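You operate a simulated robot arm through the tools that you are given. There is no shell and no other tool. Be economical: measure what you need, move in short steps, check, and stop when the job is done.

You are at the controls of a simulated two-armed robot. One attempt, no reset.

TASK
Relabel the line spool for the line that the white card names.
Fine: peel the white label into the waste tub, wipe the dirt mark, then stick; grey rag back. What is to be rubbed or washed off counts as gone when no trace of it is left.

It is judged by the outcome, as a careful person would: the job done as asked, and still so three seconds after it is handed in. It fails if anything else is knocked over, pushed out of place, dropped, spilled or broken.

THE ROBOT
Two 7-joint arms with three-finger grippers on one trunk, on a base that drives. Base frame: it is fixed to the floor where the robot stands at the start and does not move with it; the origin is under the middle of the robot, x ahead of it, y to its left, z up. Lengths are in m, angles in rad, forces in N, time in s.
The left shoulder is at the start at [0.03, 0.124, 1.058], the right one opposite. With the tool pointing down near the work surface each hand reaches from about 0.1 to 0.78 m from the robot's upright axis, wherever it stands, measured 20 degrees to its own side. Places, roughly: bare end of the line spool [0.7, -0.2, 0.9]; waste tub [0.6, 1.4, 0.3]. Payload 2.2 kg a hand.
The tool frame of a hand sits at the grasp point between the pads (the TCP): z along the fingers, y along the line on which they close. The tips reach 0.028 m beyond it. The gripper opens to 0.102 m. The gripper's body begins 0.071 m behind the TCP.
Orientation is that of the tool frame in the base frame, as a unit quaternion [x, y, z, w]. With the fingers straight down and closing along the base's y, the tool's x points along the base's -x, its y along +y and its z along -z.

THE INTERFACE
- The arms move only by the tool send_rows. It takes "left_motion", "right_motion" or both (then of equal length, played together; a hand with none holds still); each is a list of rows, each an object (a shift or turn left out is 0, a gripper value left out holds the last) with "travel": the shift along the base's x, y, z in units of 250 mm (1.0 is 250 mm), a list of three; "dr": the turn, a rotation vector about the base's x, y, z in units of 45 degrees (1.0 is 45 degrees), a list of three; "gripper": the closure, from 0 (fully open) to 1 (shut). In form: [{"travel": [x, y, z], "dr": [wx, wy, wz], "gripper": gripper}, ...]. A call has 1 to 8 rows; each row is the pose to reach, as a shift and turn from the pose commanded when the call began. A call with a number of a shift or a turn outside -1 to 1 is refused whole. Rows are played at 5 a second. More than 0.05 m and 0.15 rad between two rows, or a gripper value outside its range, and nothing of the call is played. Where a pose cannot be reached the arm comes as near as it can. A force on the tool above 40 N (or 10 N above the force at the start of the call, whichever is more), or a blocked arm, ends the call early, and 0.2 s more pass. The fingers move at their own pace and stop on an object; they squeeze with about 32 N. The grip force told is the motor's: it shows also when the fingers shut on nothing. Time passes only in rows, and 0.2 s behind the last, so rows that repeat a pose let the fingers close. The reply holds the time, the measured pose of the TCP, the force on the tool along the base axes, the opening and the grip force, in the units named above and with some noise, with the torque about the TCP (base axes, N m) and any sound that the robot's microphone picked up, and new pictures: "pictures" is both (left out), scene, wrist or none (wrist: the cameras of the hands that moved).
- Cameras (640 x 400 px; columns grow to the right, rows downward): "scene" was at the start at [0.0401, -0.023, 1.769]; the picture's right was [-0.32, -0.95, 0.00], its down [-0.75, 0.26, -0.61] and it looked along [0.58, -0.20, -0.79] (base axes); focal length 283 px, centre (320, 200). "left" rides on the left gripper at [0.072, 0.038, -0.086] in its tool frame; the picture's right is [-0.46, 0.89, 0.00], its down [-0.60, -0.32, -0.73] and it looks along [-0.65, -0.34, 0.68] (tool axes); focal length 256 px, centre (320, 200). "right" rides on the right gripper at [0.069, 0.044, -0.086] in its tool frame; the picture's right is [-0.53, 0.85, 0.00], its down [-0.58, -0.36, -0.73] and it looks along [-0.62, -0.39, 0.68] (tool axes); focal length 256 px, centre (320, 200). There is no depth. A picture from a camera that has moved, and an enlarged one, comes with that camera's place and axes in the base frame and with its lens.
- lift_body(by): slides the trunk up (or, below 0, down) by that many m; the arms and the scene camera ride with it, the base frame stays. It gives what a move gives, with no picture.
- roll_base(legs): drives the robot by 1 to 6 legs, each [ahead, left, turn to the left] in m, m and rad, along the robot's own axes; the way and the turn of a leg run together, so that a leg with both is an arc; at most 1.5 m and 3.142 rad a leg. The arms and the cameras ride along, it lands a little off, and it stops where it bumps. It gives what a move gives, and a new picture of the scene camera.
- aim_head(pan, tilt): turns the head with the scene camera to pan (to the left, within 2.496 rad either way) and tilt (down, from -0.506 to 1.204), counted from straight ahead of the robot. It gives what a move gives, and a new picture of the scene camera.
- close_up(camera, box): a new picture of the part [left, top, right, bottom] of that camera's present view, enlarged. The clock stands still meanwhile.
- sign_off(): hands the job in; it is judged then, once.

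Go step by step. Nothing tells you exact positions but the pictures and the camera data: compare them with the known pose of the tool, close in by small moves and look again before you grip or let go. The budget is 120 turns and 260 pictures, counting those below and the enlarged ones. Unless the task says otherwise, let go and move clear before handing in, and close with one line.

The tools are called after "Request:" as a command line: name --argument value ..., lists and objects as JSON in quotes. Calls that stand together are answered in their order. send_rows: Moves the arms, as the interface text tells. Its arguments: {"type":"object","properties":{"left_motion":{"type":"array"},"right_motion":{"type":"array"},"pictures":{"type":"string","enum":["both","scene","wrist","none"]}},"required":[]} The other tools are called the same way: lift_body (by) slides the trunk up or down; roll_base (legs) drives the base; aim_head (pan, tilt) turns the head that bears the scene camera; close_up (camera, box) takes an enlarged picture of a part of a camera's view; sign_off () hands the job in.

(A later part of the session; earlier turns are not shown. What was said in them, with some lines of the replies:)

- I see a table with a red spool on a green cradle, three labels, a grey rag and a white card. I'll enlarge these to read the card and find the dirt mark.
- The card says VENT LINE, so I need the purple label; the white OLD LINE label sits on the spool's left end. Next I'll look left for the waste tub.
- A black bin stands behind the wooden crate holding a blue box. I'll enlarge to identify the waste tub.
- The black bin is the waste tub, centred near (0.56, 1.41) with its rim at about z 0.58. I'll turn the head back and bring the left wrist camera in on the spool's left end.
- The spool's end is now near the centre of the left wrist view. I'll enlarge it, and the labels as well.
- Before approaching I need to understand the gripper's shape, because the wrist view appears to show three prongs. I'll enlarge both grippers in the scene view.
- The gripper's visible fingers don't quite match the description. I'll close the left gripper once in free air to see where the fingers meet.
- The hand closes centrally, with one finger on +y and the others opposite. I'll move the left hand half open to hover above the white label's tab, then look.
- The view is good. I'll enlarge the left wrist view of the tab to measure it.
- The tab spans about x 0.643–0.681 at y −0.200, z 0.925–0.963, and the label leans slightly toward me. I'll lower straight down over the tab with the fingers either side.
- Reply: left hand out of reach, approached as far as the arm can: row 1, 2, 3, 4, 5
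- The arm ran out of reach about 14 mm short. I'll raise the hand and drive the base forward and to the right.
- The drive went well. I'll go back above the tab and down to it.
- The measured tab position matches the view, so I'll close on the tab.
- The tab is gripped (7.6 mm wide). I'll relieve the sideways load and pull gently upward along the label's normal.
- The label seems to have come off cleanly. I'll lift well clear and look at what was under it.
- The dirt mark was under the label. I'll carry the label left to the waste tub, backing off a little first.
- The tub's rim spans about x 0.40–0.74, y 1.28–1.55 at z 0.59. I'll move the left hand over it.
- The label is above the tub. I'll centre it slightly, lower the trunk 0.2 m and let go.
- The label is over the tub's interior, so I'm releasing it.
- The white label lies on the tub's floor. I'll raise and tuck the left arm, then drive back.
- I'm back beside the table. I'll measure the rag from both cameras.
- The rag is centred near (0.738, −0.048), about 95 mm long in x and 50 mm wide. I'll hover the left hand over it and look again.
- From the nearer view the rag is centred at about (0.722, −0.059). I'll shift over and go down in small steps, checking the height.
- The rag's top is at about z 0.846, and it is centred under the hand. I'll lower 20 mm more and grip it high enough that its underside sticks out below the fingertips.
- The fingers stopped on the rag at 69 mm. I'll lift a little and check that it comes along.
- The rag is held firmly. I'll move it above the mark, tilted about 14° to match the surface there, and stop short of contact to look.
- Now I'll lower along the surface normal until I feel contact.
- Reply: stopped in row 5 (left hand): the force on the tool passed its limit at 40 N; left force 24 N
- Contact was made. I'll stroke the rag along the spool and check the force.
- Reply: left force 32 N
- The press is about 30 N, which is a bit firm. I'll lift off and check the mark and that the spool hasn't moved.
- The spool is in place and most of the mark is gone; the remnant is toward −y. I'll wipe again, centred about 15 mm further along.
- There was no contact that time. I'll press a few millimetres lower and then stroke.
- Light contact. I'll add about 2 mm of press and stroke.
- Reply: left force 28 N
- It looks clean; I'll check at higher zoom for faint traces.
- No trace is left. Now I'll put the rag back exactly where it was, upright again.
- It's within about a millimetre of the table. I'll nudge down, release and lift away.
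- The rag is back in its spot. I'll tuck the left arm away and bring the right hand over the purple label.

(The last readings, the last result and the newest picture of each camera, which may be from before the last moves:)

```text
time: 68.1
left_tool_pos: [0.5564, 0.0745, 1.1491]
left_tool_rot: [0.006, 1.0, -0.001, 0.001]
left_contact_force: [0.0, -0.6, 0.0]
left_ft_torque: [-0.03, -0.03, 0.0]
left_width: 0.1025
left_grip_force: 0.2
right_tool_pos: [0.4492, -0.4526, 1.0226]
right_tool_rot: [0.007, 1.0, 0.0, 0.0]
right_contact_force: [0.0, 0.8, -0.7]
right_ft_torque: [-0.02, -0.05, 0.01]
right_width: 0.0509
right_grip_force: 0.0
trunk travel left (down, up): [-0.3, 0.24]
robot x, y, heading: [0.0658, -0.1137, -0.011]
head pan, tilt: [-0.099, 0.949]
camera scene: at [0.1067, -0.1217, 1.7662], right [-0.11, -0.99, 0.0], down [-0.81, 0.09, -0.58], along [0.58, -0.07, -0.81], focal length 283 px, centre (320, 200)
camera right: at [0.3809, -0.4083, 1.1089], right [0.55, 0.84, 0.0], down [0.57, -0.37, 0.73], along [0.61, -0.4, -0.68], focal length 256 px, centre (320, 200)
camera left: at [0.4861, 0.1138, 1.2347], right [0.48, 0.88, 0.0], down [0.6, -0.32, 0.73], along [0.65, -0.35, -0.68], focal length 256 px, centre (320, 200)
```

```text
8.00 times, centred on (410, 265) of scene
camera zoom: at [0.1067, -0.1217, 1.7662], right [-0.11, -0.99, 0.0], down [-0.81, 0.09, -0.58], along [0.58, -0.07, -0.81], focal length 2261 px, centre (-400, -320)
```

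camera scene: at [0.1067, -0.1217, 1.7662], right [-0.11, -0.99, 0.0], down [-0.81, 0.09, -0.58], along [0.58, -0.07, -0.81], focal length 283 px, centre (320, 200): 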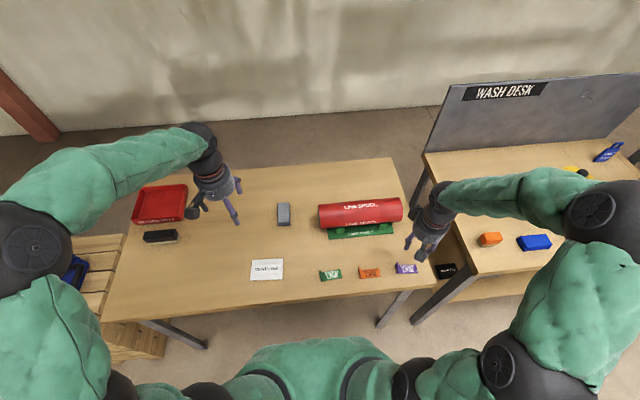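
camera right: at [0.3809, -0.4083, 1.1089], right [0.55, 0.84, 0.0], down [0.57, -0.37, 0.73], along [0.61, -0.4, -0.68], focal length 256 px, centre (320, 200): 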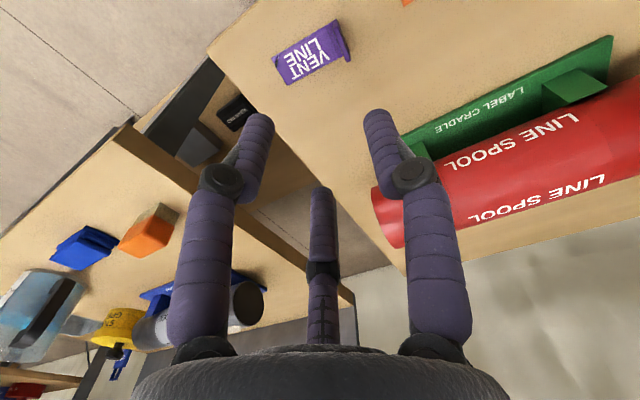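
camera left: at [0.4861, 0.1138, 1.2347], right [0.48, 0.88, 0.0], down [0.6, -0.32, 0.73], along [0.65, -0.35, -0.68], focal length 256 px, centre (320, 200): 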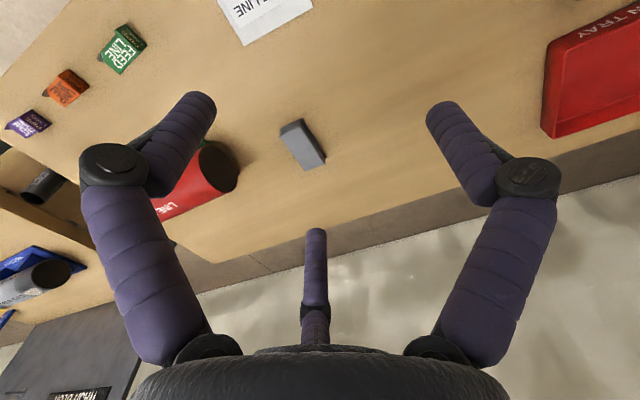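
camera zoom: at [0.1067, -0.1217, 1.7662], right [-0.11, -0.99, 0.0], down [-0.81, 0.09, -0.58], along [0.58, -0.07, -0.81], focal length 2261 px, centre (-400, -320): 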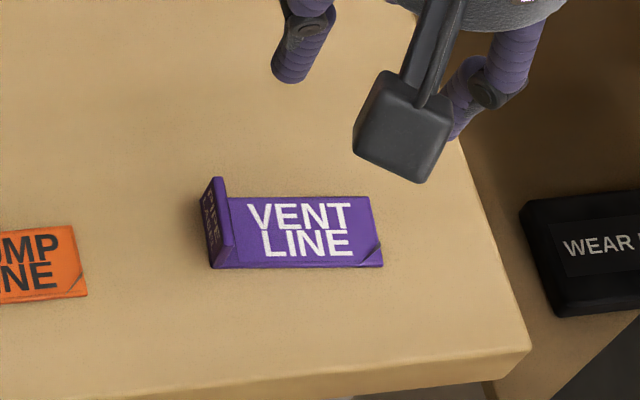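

The purple label's tab is at about (0.454, −0.430), on its +y end, with the same layout as the old label. I'll hover closer for a precise look.

Request:
send_rows --right_motion '[{"travel": [0.01, 0.045, -0.12]}, {"travel": [0.02, 0.09, -0.24]}, {"travel": [0.02, 0.09, -0.36]}, {"travel": [0.02, 0.09, -0.36]}]' --pictures "wrist"

Request:
close_up --camera "right" --box '[200, 50, 440, 200]'

Request:
close_up --camera "scene" --box '[370, 240, 450, 290]'

```text
time: 69.1
left_tool_pos: [0.5587, 0.0743, 1.1504]
left_tool_rot: [0.005, 1.0, -0.001, 0.002]
left_contact_force: [-0.9, 0.5, -0.2]
left_ft_torque: [-0.01, -0.01, -0.01]
left_width: 0.1021
left_grip_force: 0.1
right_tool_pos: [0.453, -0.4289, 0.9318]
right_tool_rot: [0.006, 1.0, 0.0, 0.0]
right_contact_force: [-0.3, 0.6, 0.2]
right_ft_torque: [-0.03, -0.03, 0.01]
right_width: 0.0511
right_grip_force: 0.2
trunk travel left (down, up): [-0.3, 0.24]
robot x, y, heading: [0.0686, -0.1175, -0.01]
head pan, tilt: [-0.099, 0.949]
camera right: at [0.3853, -0.385, 1.0181], right [0.54, 0.84, 0.0], down [0.57, -0.37, 0.73], along [0.61, -0.4, -0.68], focal length 256 px, centre (320, 200)
```

right: 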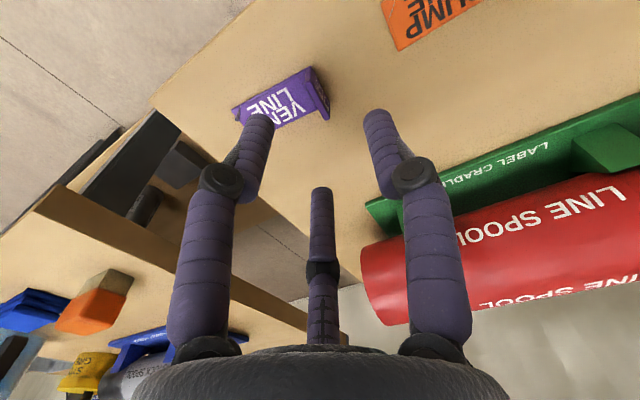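

```text
2.67 times, centred on (320, 125) of right
camera zoom: at [0.3853, -0.385, 1.0181], right [0.54, 0.84, 0.0], down [0.57, -0.37, 0.73], along [0.61, -0.4, -0.68], focal length 683 px, centre (320, 400)
```

zoom: 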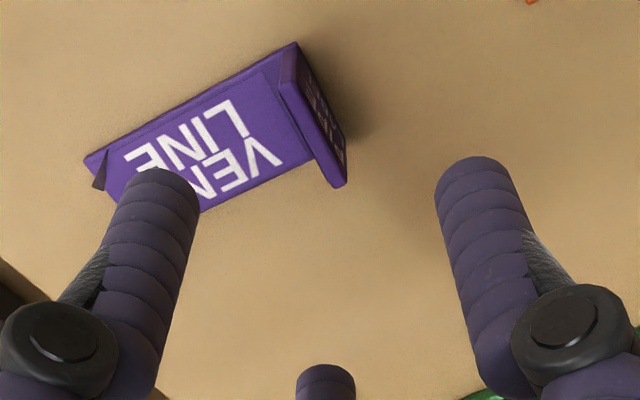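

```text
8.00 times, centred on (410, 265) of scene
camera zoom: at [0.1078, -0.1221, 1.7662], right [-0.11, -0.99, 0.0], down [-0.81, 0.09, -0.58], along [0.58, -0.07, -0.81], focal length 2261 px, centre (-400, -320)
```

zoom: 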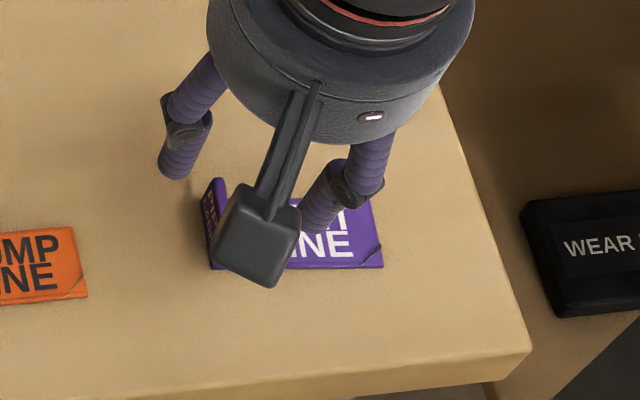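

The label is turned about −5.5° relative to my tool. I'll yaw to match and lower over the tab, leaving the tips just above the plate.

Request:
send_rows --right_motion '[{"travel": [0.012, -0.012, -0.06], "dr": [0, 0, -0.107]}, {"travel": [0.012, -0.012, -0.14], "dr": [0, 0, -0.107]}, {"travel": [0.012, -0.012, -0.22], "dr": [0, 0, -0.107]}, {"travel": [0.012, -0.012, -0.28], "dr": [0, 0, -0.107]}, {"travel": [0.012, -0.012, -0.28], "dr": [0, 0, -0.107]}]' --pictures "wrist"

Request:
close_up --camera "right" --box '[200, 80, 440, 230]'

```text
time: 70.3
left_tool_pos: [0.5585, 0.0744, 1.1494]
left_tool_rot: [0.005, 1.0, -0.001, 0.0]
left_contact_force: [0.8, 0.1, 0.6]
left_ft_torque: [0.0, 0.01, -0.01]
left_width: 0.1017
left_grip_force: 0.0
right_tool_pos: [0.4591, -0.4327, 0.8627]
right_tool_rot: [0.048, 0.999, -0.001, 0.0]
right_contact_force: [-1.4, 0.6, -0.9]
right_ft_torque: [0.0, -0.04, 0.03]
right_width: 0.0512
right_grip_force: 0.1
trunk travel left (down, up): [-0.3, 0.24]
robot x, y, heading: [0.0668, -0.118, -0.015]
head pan, tilt: [-0.099, 0.949]
camera right: at [0.3946, -0.3832, 0.9479], right [0.61, 0.79, 0.0], down [0.54, -0.42, 0.73], along [0.58, -0.45, -0.68], focal length 256 px, centre (320, 200)
```

right: 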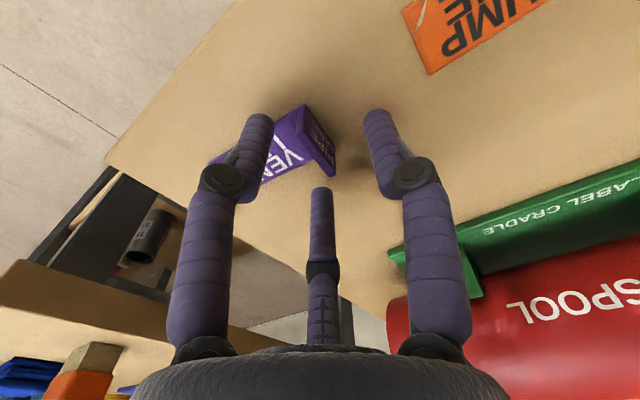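

```text
2.67 times, centred on (320, 155) of right
camera zoom: at [0.3946, -0.3832, 0.9479], right [0.61, 0.79, 0.0], down [0.54, -0.42, 0.73], along [0.58, -0.45, -0.68], focal length 683 px, centre (320, 320)
```

zoom: 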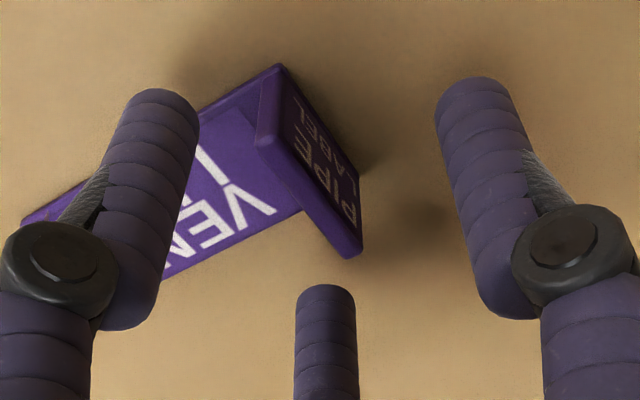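

The tab top is at about z 0.845, slightly low in my fingers. I'll go down 7 mm more and see if anything touches.

Request:
send_rows --right_motion '[{"travel": [-0.012, 0, -0.014]}, {"travel": [-0.012, 0, -0.028]}, {"travel": [-0.012, 0, -0.028]}]' --pictures "none"

Request:
close_up --camera "right" --box '[200, 80, 440, 230]'

```text
time: 71.1
left_tool_pos: [0.5594, 0.074, 1.1494]
left_tool_rot: [0.005, 1.0, -0.001, 0.0]
left_contact_force: [0.2, -0.3, -0.4]
left_ft_torque: [-0.01, -0.02, -0.02]
left_width: 0.1021
left_grip_force: 0.0
right_tool_pos: [0.4558, -0.433, 0.8548]
right_tool_rot: [0.048, 0.999, 0.0, 0.0]
right_contact_force: [-2.0, 0.0, 0.1]
right_ft_torque: [0.0, 0.0, 0.0]
right_width: 0.051
right_grip_force: 0.0
trunk travel left (down, up): [-0.3, 0.24]
robot x, y, heading: [0.065, -0.1143, -0.01]
head pan, tilt: [-0.099, 0.949]
```

```text
2.67 times, centred on (320, 155) of right
camera zoom: at [0.3913, -0.3831, 0.9407], right [0.61, 0.79, 0.0], down [0.54, -0.42, 0.73], along [0.58, -0.45, -0.68], focal length 683 px, centre (320, 320)
```

zoom: 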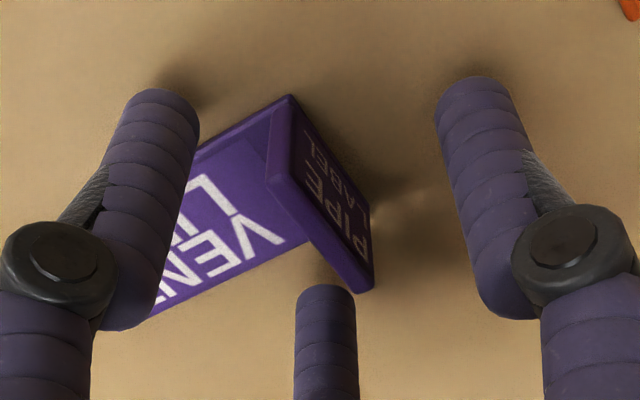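

That's well placed, so I'm closing on the tab.

Request:
send_rows --right_motion '[{"gripper": 0.8}, {"gripper": 1}, {"gripper": 1}, {"gripper": 1}]' --pictures "wrist"

Request:
close_up --camera "right" --box '[200, 80, 440, 230]'

```text
time: 72.1
left_tool_pos: [0.5596, 0.0744, 1.1499]
left_tool_rot: [0.006, 1.0, -0.001, 0.001]
left_contact_force: [0.1, -1.2, -0.2]
left_ft_torque: [0.04, 0.0, -0.03]
left_width: 0.1019
left_grip_force: 0.0
right_tool_pos: [0.4555, -0.4328, 0.8551]
right_tool_rot: [0.047, 0.999, -0.001, 0.0]
right_contact_force: [0.3, 0.2, -0.3]
right_ft_torque: [-0.01, -0.02, -0.01]
right_width: 0.0075
right_grip_force: 31.7
trunk travel left (down, up): [-0.3, 0.24]
robot x, y, heading: [0.0684, -0.1158, -0.019]
head pan, tilt: [-0.099, 0.949]
camera right: at [0.3913, -0.3831, 0.9408], right [0.61, 0.79, 0.0], down [0.54, -0.42, 0.73], along [0.58, -0.45, -0.68], focal length 256 px, centre (320, 200)
```

right: 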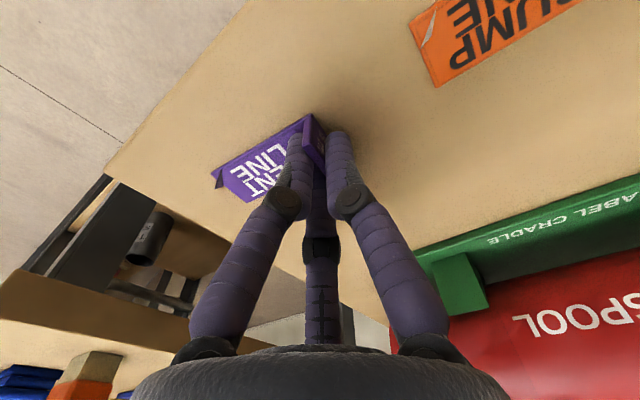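

```text
2.67 times, centred on (320, 155) of right
camera zoom: at [0.3913, -0.3831, 0.9408], right [0.61, 0.79, 0.0], down [0.54, -0.42, 0.73], along [0.58, -0.45, -0.68], focal length 683 px, centre (320, 320)
```

zoom: 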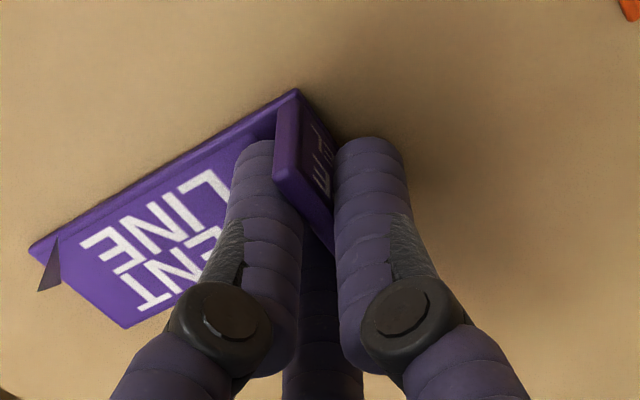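

The purple label is gripped (7.5 mm). From the grip views I work out that the old label lay flat, with its plate bottom at z≈0.926, near edge x≈0.649 and tab at y≈−0.202. I'll lift and check first.

Request:
send_rows --right_motion '[{"travel": [0, 0, 0.1]}, {"travel": [0, 0, 0.28]}, {"travel": [0, 0, 0.46]}, {"travel": [0, 0, 0.64], "dr": [0, 0, 0.06]}, {"travel": [0, 0, 0.72], "dr": [0, 0, 0.12]}]' --pictures "wrist"

Request:
send_rows --right_motion '[{"travel": [0.13, 0.14, 0]}, {"travel": [0.26, 0.28, 0]}, {"travel": [0.39, 0.42, 0]}, {"travel": [0.52, 0.56, 0]}, {"travel": [0.65, 0.7, 0]}, {"travel": [0.78, 0.84, 0]}, {"travel": [0.829, 0.92, 0]}, {"travel": [0.829, 0.92, 0]}]' --pictures "both"

Request:
close_up --camera "right" --box '[120, 60, 440, 260]'

```text
time: 73.3
left_tool_pos: [0.5592, 0.0737, 1.1484]
left_tool_rot: [0.005, 1.0, -0.002, 0.002]
left_contact_force: [-0.8, 0.6, -0.4]
left_ft_torque: [-0.01, 0.02, 0.03]
left_width: 0.1022
left_grip_force: 0.0
right_tool_pos: [0.4562, -0.4345, 1.0352]
right_tool_rot: [0.001, 1.0, 0.001, -0.001]
right_contact_force: [-0.4, 0.2, -0.2]
right_ft_torque: [0.01, -0.03, 0.0]
right_width: 0.0072
right_grip_force: 32.3
trunk travel left (down, up): [-0.3, 0.24]
robot x, y, heading: [0.0664, -0.113, -0.01]
head pan, tilt: [-0.099, 0.949]
camera right: at [0.3865, -0.3899, 1.1212], right [0.54, 0.84, 0.0], down [0.58, -0.37, 0.73], along [0.62, -0.39, -0.68], focal length 256 px, centre (320, 200)
```

right: 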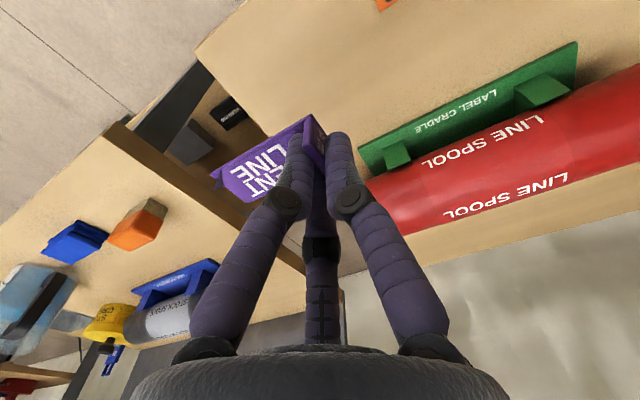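

```text
time: 75.1
left_tool_pos: [0.559, 0.0735, 1.1492]
left_tool_rot: [0.005, 1.0, -0.001, 0.002]
left_contact_force: [0.6, -0.2, 0.1]
left_ft_torque: [-0.04, -0.02, 0.01]
left_width: 0.1018
left_grip_force: 0.0
right_tool_pos: [0.6636, -0.2028, 1.0353]
right_tool_rot: [0.001, 1.0, 0.0, 0.0]
right_contact_force: [-0.3, 0.1, -0.8]
right_ft_torque: [0.02, -0.03, 0.03]
right_width: 0.007
right_grip_force: 31.8
trunk travel left (down, up): [-0.3, 0.24]
robot x, y, heading: [0.0665, -0.1195, -0.012]
head pan, tilt: [-0.099, 0.949]
camera scene: at [0.1084, -0.1225, 1.7662], right [-0.11, -0.99, 0.0], down [-0.81, 0.09, -0.58], along [0.58, -0.07, -0.81], focal length 283 px, centre (320, 200)
camera right: at [0.5947, -0.1583, 1.121], right [0.54, 0.84, 0.0], down [0.58, -0.37, 0.73], along [0.62, -0.39, -0.68], focal length 256 px, centre (320, 200)
```

scene: 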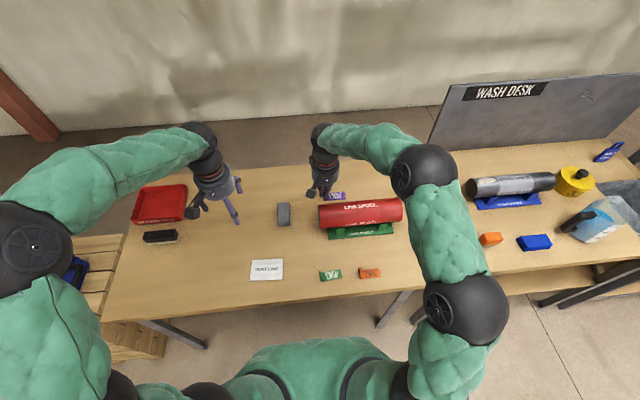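
right: 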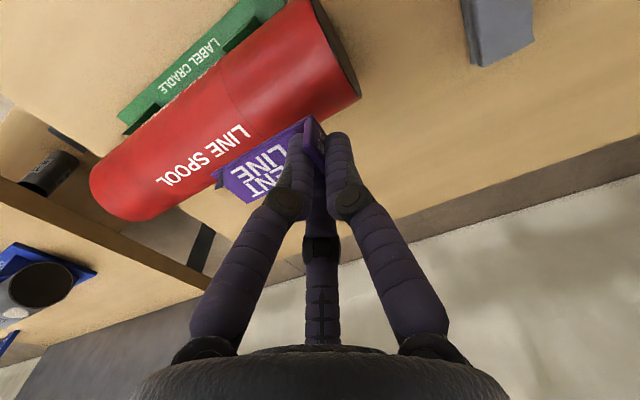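

```text
2.00 times, centred on (280, 160) of right
camera zoom: at [0.5947, -0.1583, 1.121], right [0.54, 0.84, 0.0], down [0.58, -0.37, 0.73], along [0.62, -0.39, -0.68], focal length 512 px, centre (400, 280)
```

zoom: 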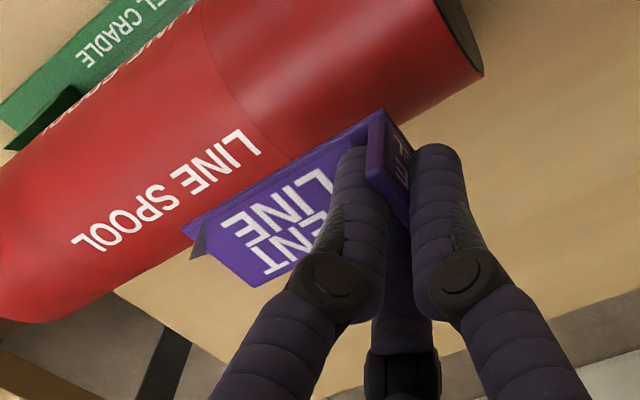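

The label is over the bare end. I'll lower to about 6 mm above the surface and look.

Request:
send_rows --right_motion '[{"travel": [0, 0, -0.09]}, {"travel": [0, 0, -0.18]}, {"travel": [0, 0, -0.253]}, {"travel": [0, 0, -0.253]}]' --pictures "wrist"

Request:
close_up --camera "scene" --box '[290, 180, 386, 240]'

Request:
close_up --camera "left" --box '[80, 80, 280, 205]'

```text
time: 76.1
left_tool_pos: [0.5589, 0.0742, 1.1493]
left_tool_rot: [0.005, 1.0, -0.001, 0.002]
left_contact_force: [-1.3, -0.5, 1.0]
left_ft_torque: [-0.02, 0.0, 0.01]
left_width: 0.1022
left_grip_force: 0.2
right_tool_pos: [0.663, -0.2033, 0.9721]
right_tool_rot: [0.001, 1.0, 0.0, 0.0]
right_contact_force: [0.7, 1.1, -0.9]
right_ft_torque: [-0.01, 0.0, -0.02]
right_width: 0.0069
right_grip_force: 31.7
trunk travel left (down, up): [-0.3, 0.24]
robot x, y, heading: [0.0676, -0.1152, -0.016]
head pan, tilt: [-0.099, 0.949]
camera right: at [0.5933, -0.159, 1.0569], right [0.54, 0.84, 0.0], down [0.58, -0.37, 0.73], along [0.62, -0.39, -0.68], focal length 256 px, centre (320, 200)
```

right: 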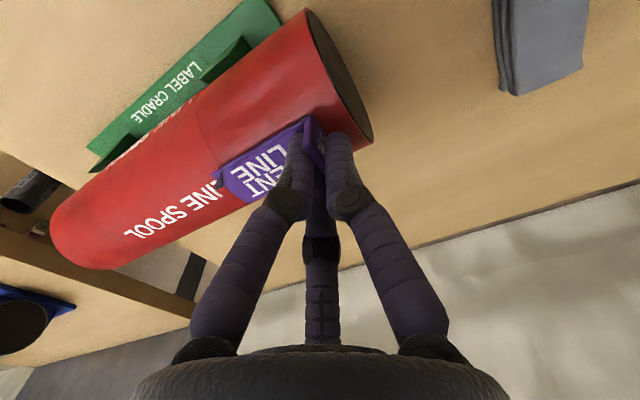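

```text
6.67 times, centred on (338, 210) of scene
camera zoom: at [0.108, -0.1223, 1.7662], right [-0.11, -0.99, 0.0], down [-0.81, 0.09, -0.58], along [0.58, -0.07, -0.81], focal length 1884 px, centre (200, 133)
```

zoom: 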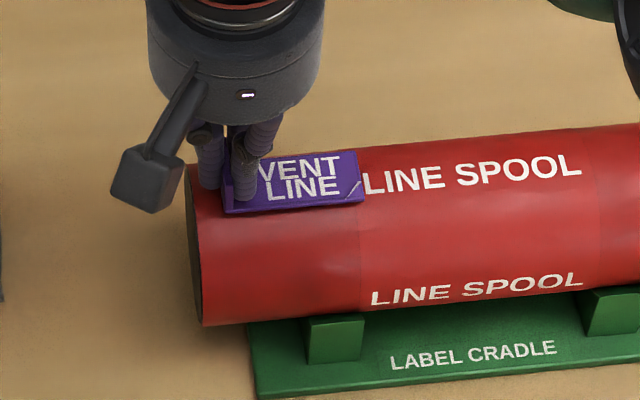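

```text
3.20 times, centred on (180, 142) of left
camera zoom: at [0.4874, 0.1131, 1.2346], right [0.47, 0.88, 0.0], down [0.6, -0.32, 0.73], along [0.65, -0.35, -0.68], focal length 819 px, centre (768, 384)
```

zoom: 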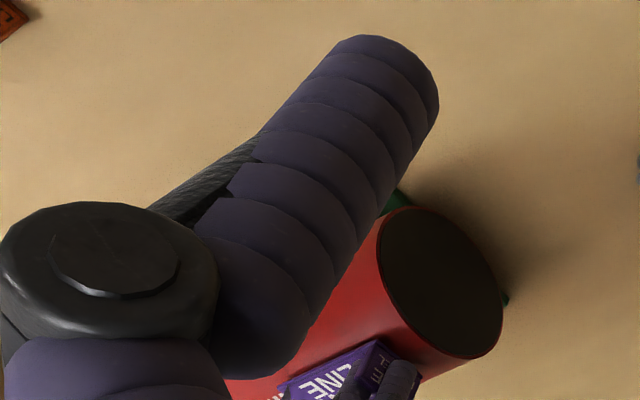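

Alignment matches where the old label lay. I'll lower the last few millimetres and press.

Request:
send_rows --right_motion '[{"travel": [0, 0, -0.012]}, {"travel": [0, 0, -0.022]}, {"travel": [0, 0, -0.03]}, {"travel": [0, 0, -0.03]}]' --pictures "none"

```text
time: 77.1
left_tool_pos: [0.5582, 0.0755, 1.1498]
left_tool_rot: [0.005, 1.0, -0.001, 0.002]
left_contact_force: [0.4, -0.3, -0.6]
left_ft_torque: [-0.02, -0.01, -0.01]
left_width: 0.1019
left_grip_force: 0.0
right_tool_pos: [0.6624, -0.2029, 0.9656]
right_tool_rot: [0.002, 1.0, 0.0, 0.001]
right_contact_force: [-0.5, 3.8, 15.6]
right_ft_torque: [0.07, 0.1, -0.03]
right_width: 0.0069
right_grip_force: 32.1
trunk travel left (down, up): [-0.3, 0.24]
robot x, y, heading: [0.0681, -0.1116, -0.013]
head pan, tilt: [-0.099, 0.949]
```

Contact at 16 N, right at the predicted height. I'll press a bit more, hold, then ease off.

Request:
send_rows --right_motion '[{"travel": [0, 0, -0.003]}, {"travel": [0, 0, -0.005]}, {"travel": [0, 0, -0.005]}, {"travel": [0, 0, -0.005]}, {"travel": [0, 0, -0.005]}, {"travel": [0, 0, -0.005]}]' --pictures "none"

Request:
close_up --camera "scene" --box '[306, 192, 370, 232]'

```text
time: 78.5
left_tool_pos: [0.557, 0.074, 1.1486]
left_tool_rot: [0.005, 1.0, -0.001, 0.002]
left_contact_force: [0.0, 0.1, -0.3]
left_ft_torque: [0.01, 0.02, 0.01]
left_width: 0.102
left_grip_force: 0.1
right_tool_pos: [0.6627, -0.2032, 0.9642]
right_tool_rot: [0.002, 1.0, 0.0, 0.002]
right_contact_force: [3.7, 1.9, 29.8]
right_ft_torque: [0.05, 0.01, 0.02]
right_width: 0.0064
right_grip_force: 32.0
trunk travel left (down, up): [-0.3, 0.24]
robot x, y, heading: [0.0662, -0.1121, -0.015]
head pan, tilt: [-0.099, 0.949]
```

```text
10.00 times, centred on (338, 212) of scene
camera zoom: at [0.1058, -0.1218, 1.7663], right [-0.11, -0.99, 0.0], down [-0.81, 0.09, -0.58], along [0.58, -0.07, -0.81], focal length 2826 px, centre (140, 80)
```

zoom: 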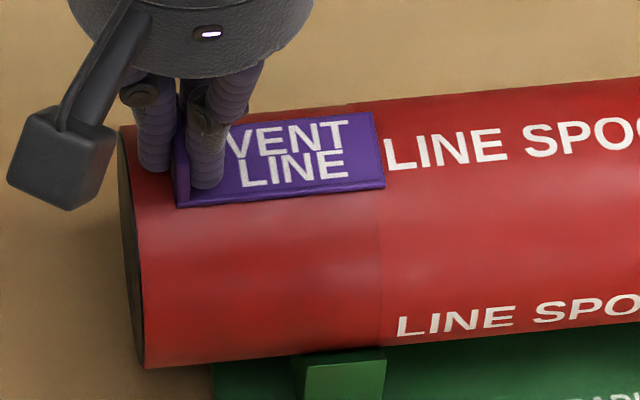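

The curled corner is gone and the label lies flat, so it has stuck. I'll ease off, open and rise straight up.

Request:
send_rows --right_motion '[{"travel": [0, 0, 0.006]}, {"travel": [0, 0, 0.008], "gripper": 0.75}, {"travel": [0, 0, 0.008], "gripper": 0.6}, {"travel": [0, 0, 0.04], "gripper": 0.6}, {"travel": [0, 0, 0.16], "gripper": 0.6}, {"travel": [0, 0, 0.34]}, {"travel": [-0.1, -0.1, 0.5]}]' --pictures "both"

Request:
close_up --camera "scene" --box '[306, 180, 402, 240]'

```text
refused: row 7 steps farther than a row can; nothing moved
```

```text
6.67 times, centred on (354, 210) of scene
camera zoom: at [0.1058, -0.1218, 1.7663], right [-0.11, -0.99, 0.0], down [-0.81, 0.09, -0.58], along [0.58, -0.07, -0.81], focal length 1884 px, centre (93, 133)
```

zoom: 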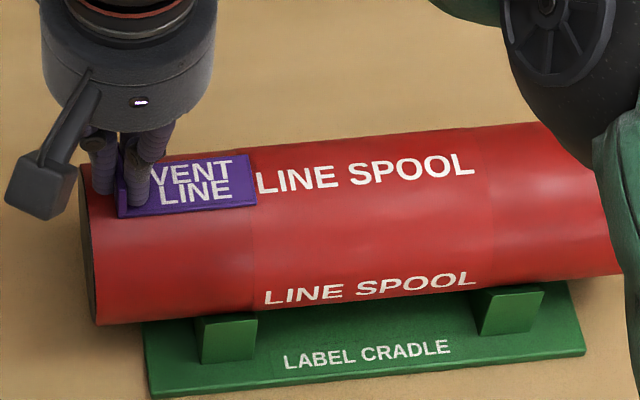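

One row stepped too far and the call was refused; nothing moved. I'll repeat it with a smaller last step.

Request:
send_rows --right_motion '[{"travel": [0, 0, 0.006]}, {"travel": [0, 0, 0.008], "gripper": 0.75}, {"travel": [0, 0, 0.008], "gripper": 0.6}, {"travel": [0, 0, 0.04], "gripper": 0.6}, {"travel": [0, 0, 0.16], "gripper": 0.6}, {"travel": [0, 0, 0.34]}, {"travel": [-0.06, -0.06, 0.46]}]' --pictures "none"

Request:
send_rows --right_motion '[{"travel": [-0.12, -0.1, 0.05]}, {"travel": [-0.24, -0.2, 0.1]}, {"travel": [-0.36, -0.3, 0.1]}, {"travel": [-0.48, -0.4, 0.1]}, {"travel": [-0.6, -0.5, 0.1]}]' --pictures "scene"

Request:
close_up --camera "scene" --box '[306, 180, 402, 240]'

```text
time: 80.1
left_tool_pos: [0.5575, 0.0751, 1.1489]
left_tool_rot: [0.006, 1.0, -0.001, 0.002]
left_contact_force: [-0.2, -0.6, 0.5]
left_ft_torque: [0.0, -0.01, 0.0]
left_width: 0.1018
left_grip_force: 0.1
right_tool_pos: [0.646, -0.2193, 1.0774]
right_tool_rot: [0.001, 1.0, 0.0, 0.0]
right_contact_force: [0.1, -0.1, -0.5]
right_ft_torque: [0.02, -0.02, 0.02]
right_width: 0.0406
right_grip_force: 0.1
trunk travel left (down, up): [-0.3, 0.24]
robot x, y, heading: [0.0671, -0.1156, -0.013]
head pan, tilt: [-0.099, 0.949]
```

```text
time: 81.3
left_tool_pos: [0.5572, 0.0749, 1.1494]
left_tool_rot: [0.005, 1.0, -0.001, 0.002]
left_contact_force: [0.0, -0.3, 0.2]
left_ft_torque: [-0.01, -0.02, 0.01]
left_width: 0.1018
left_grip_force: 0.0
right_tool_pos: [0.4962, -0.3435, 1.1045]
right_tool_rot: [0.0, 1.0, 0.0, 0.0]
right_contact_force: [-0.1, 0.0, 0.3]
right_ft_torque: [-0.03, -0.03, -0.02]
right_width: 0.0408
right_grip_force: 0.0
trunk travel left (down, up): [-0.3, 0.24]
robot x, y, heading: [0.0647, -0.1168, -0.009]
head pan, tilt: [-0.099, 0.949]
camera scene: at [0.1068, -0.123, 1.7662], right [-0.11, -0.99, 0.0], down [-0.81, 0.09, -0.58], along [0.58, -0.06, -0.81], focal length 283 px, centre (320, 200)
```

scene: 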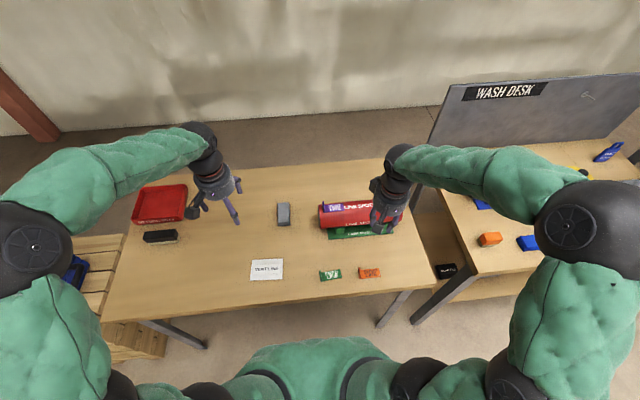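

```text
6.67 times, centred on (354, 210) of scene
camera zoom: at [0.1068, -0.123, 1.7662], right [-0.11, -0.99, 0.0], down [-0.81, 0.09, -0.58], along [0.58, -0.06, -0.81], focal length 1884 px, centre (93, 133)
```

zoom: 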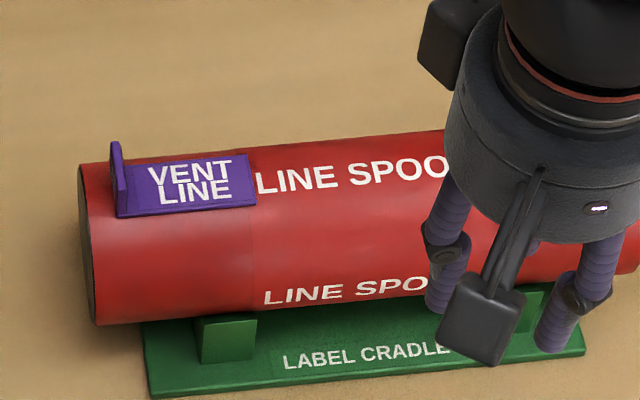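

The VENT LINE label sits flat where the old one was. The rag is back, the spool and the other items are in place, and both hands are clear, so I'm handing in.

Request:
sign_off

```text
The job is handed in.
```

The spool now carries the VENT LINE label, the dirt mark is wiped off with no visible trace, the old white label is in the waste tub and the grey rag is back in its place.
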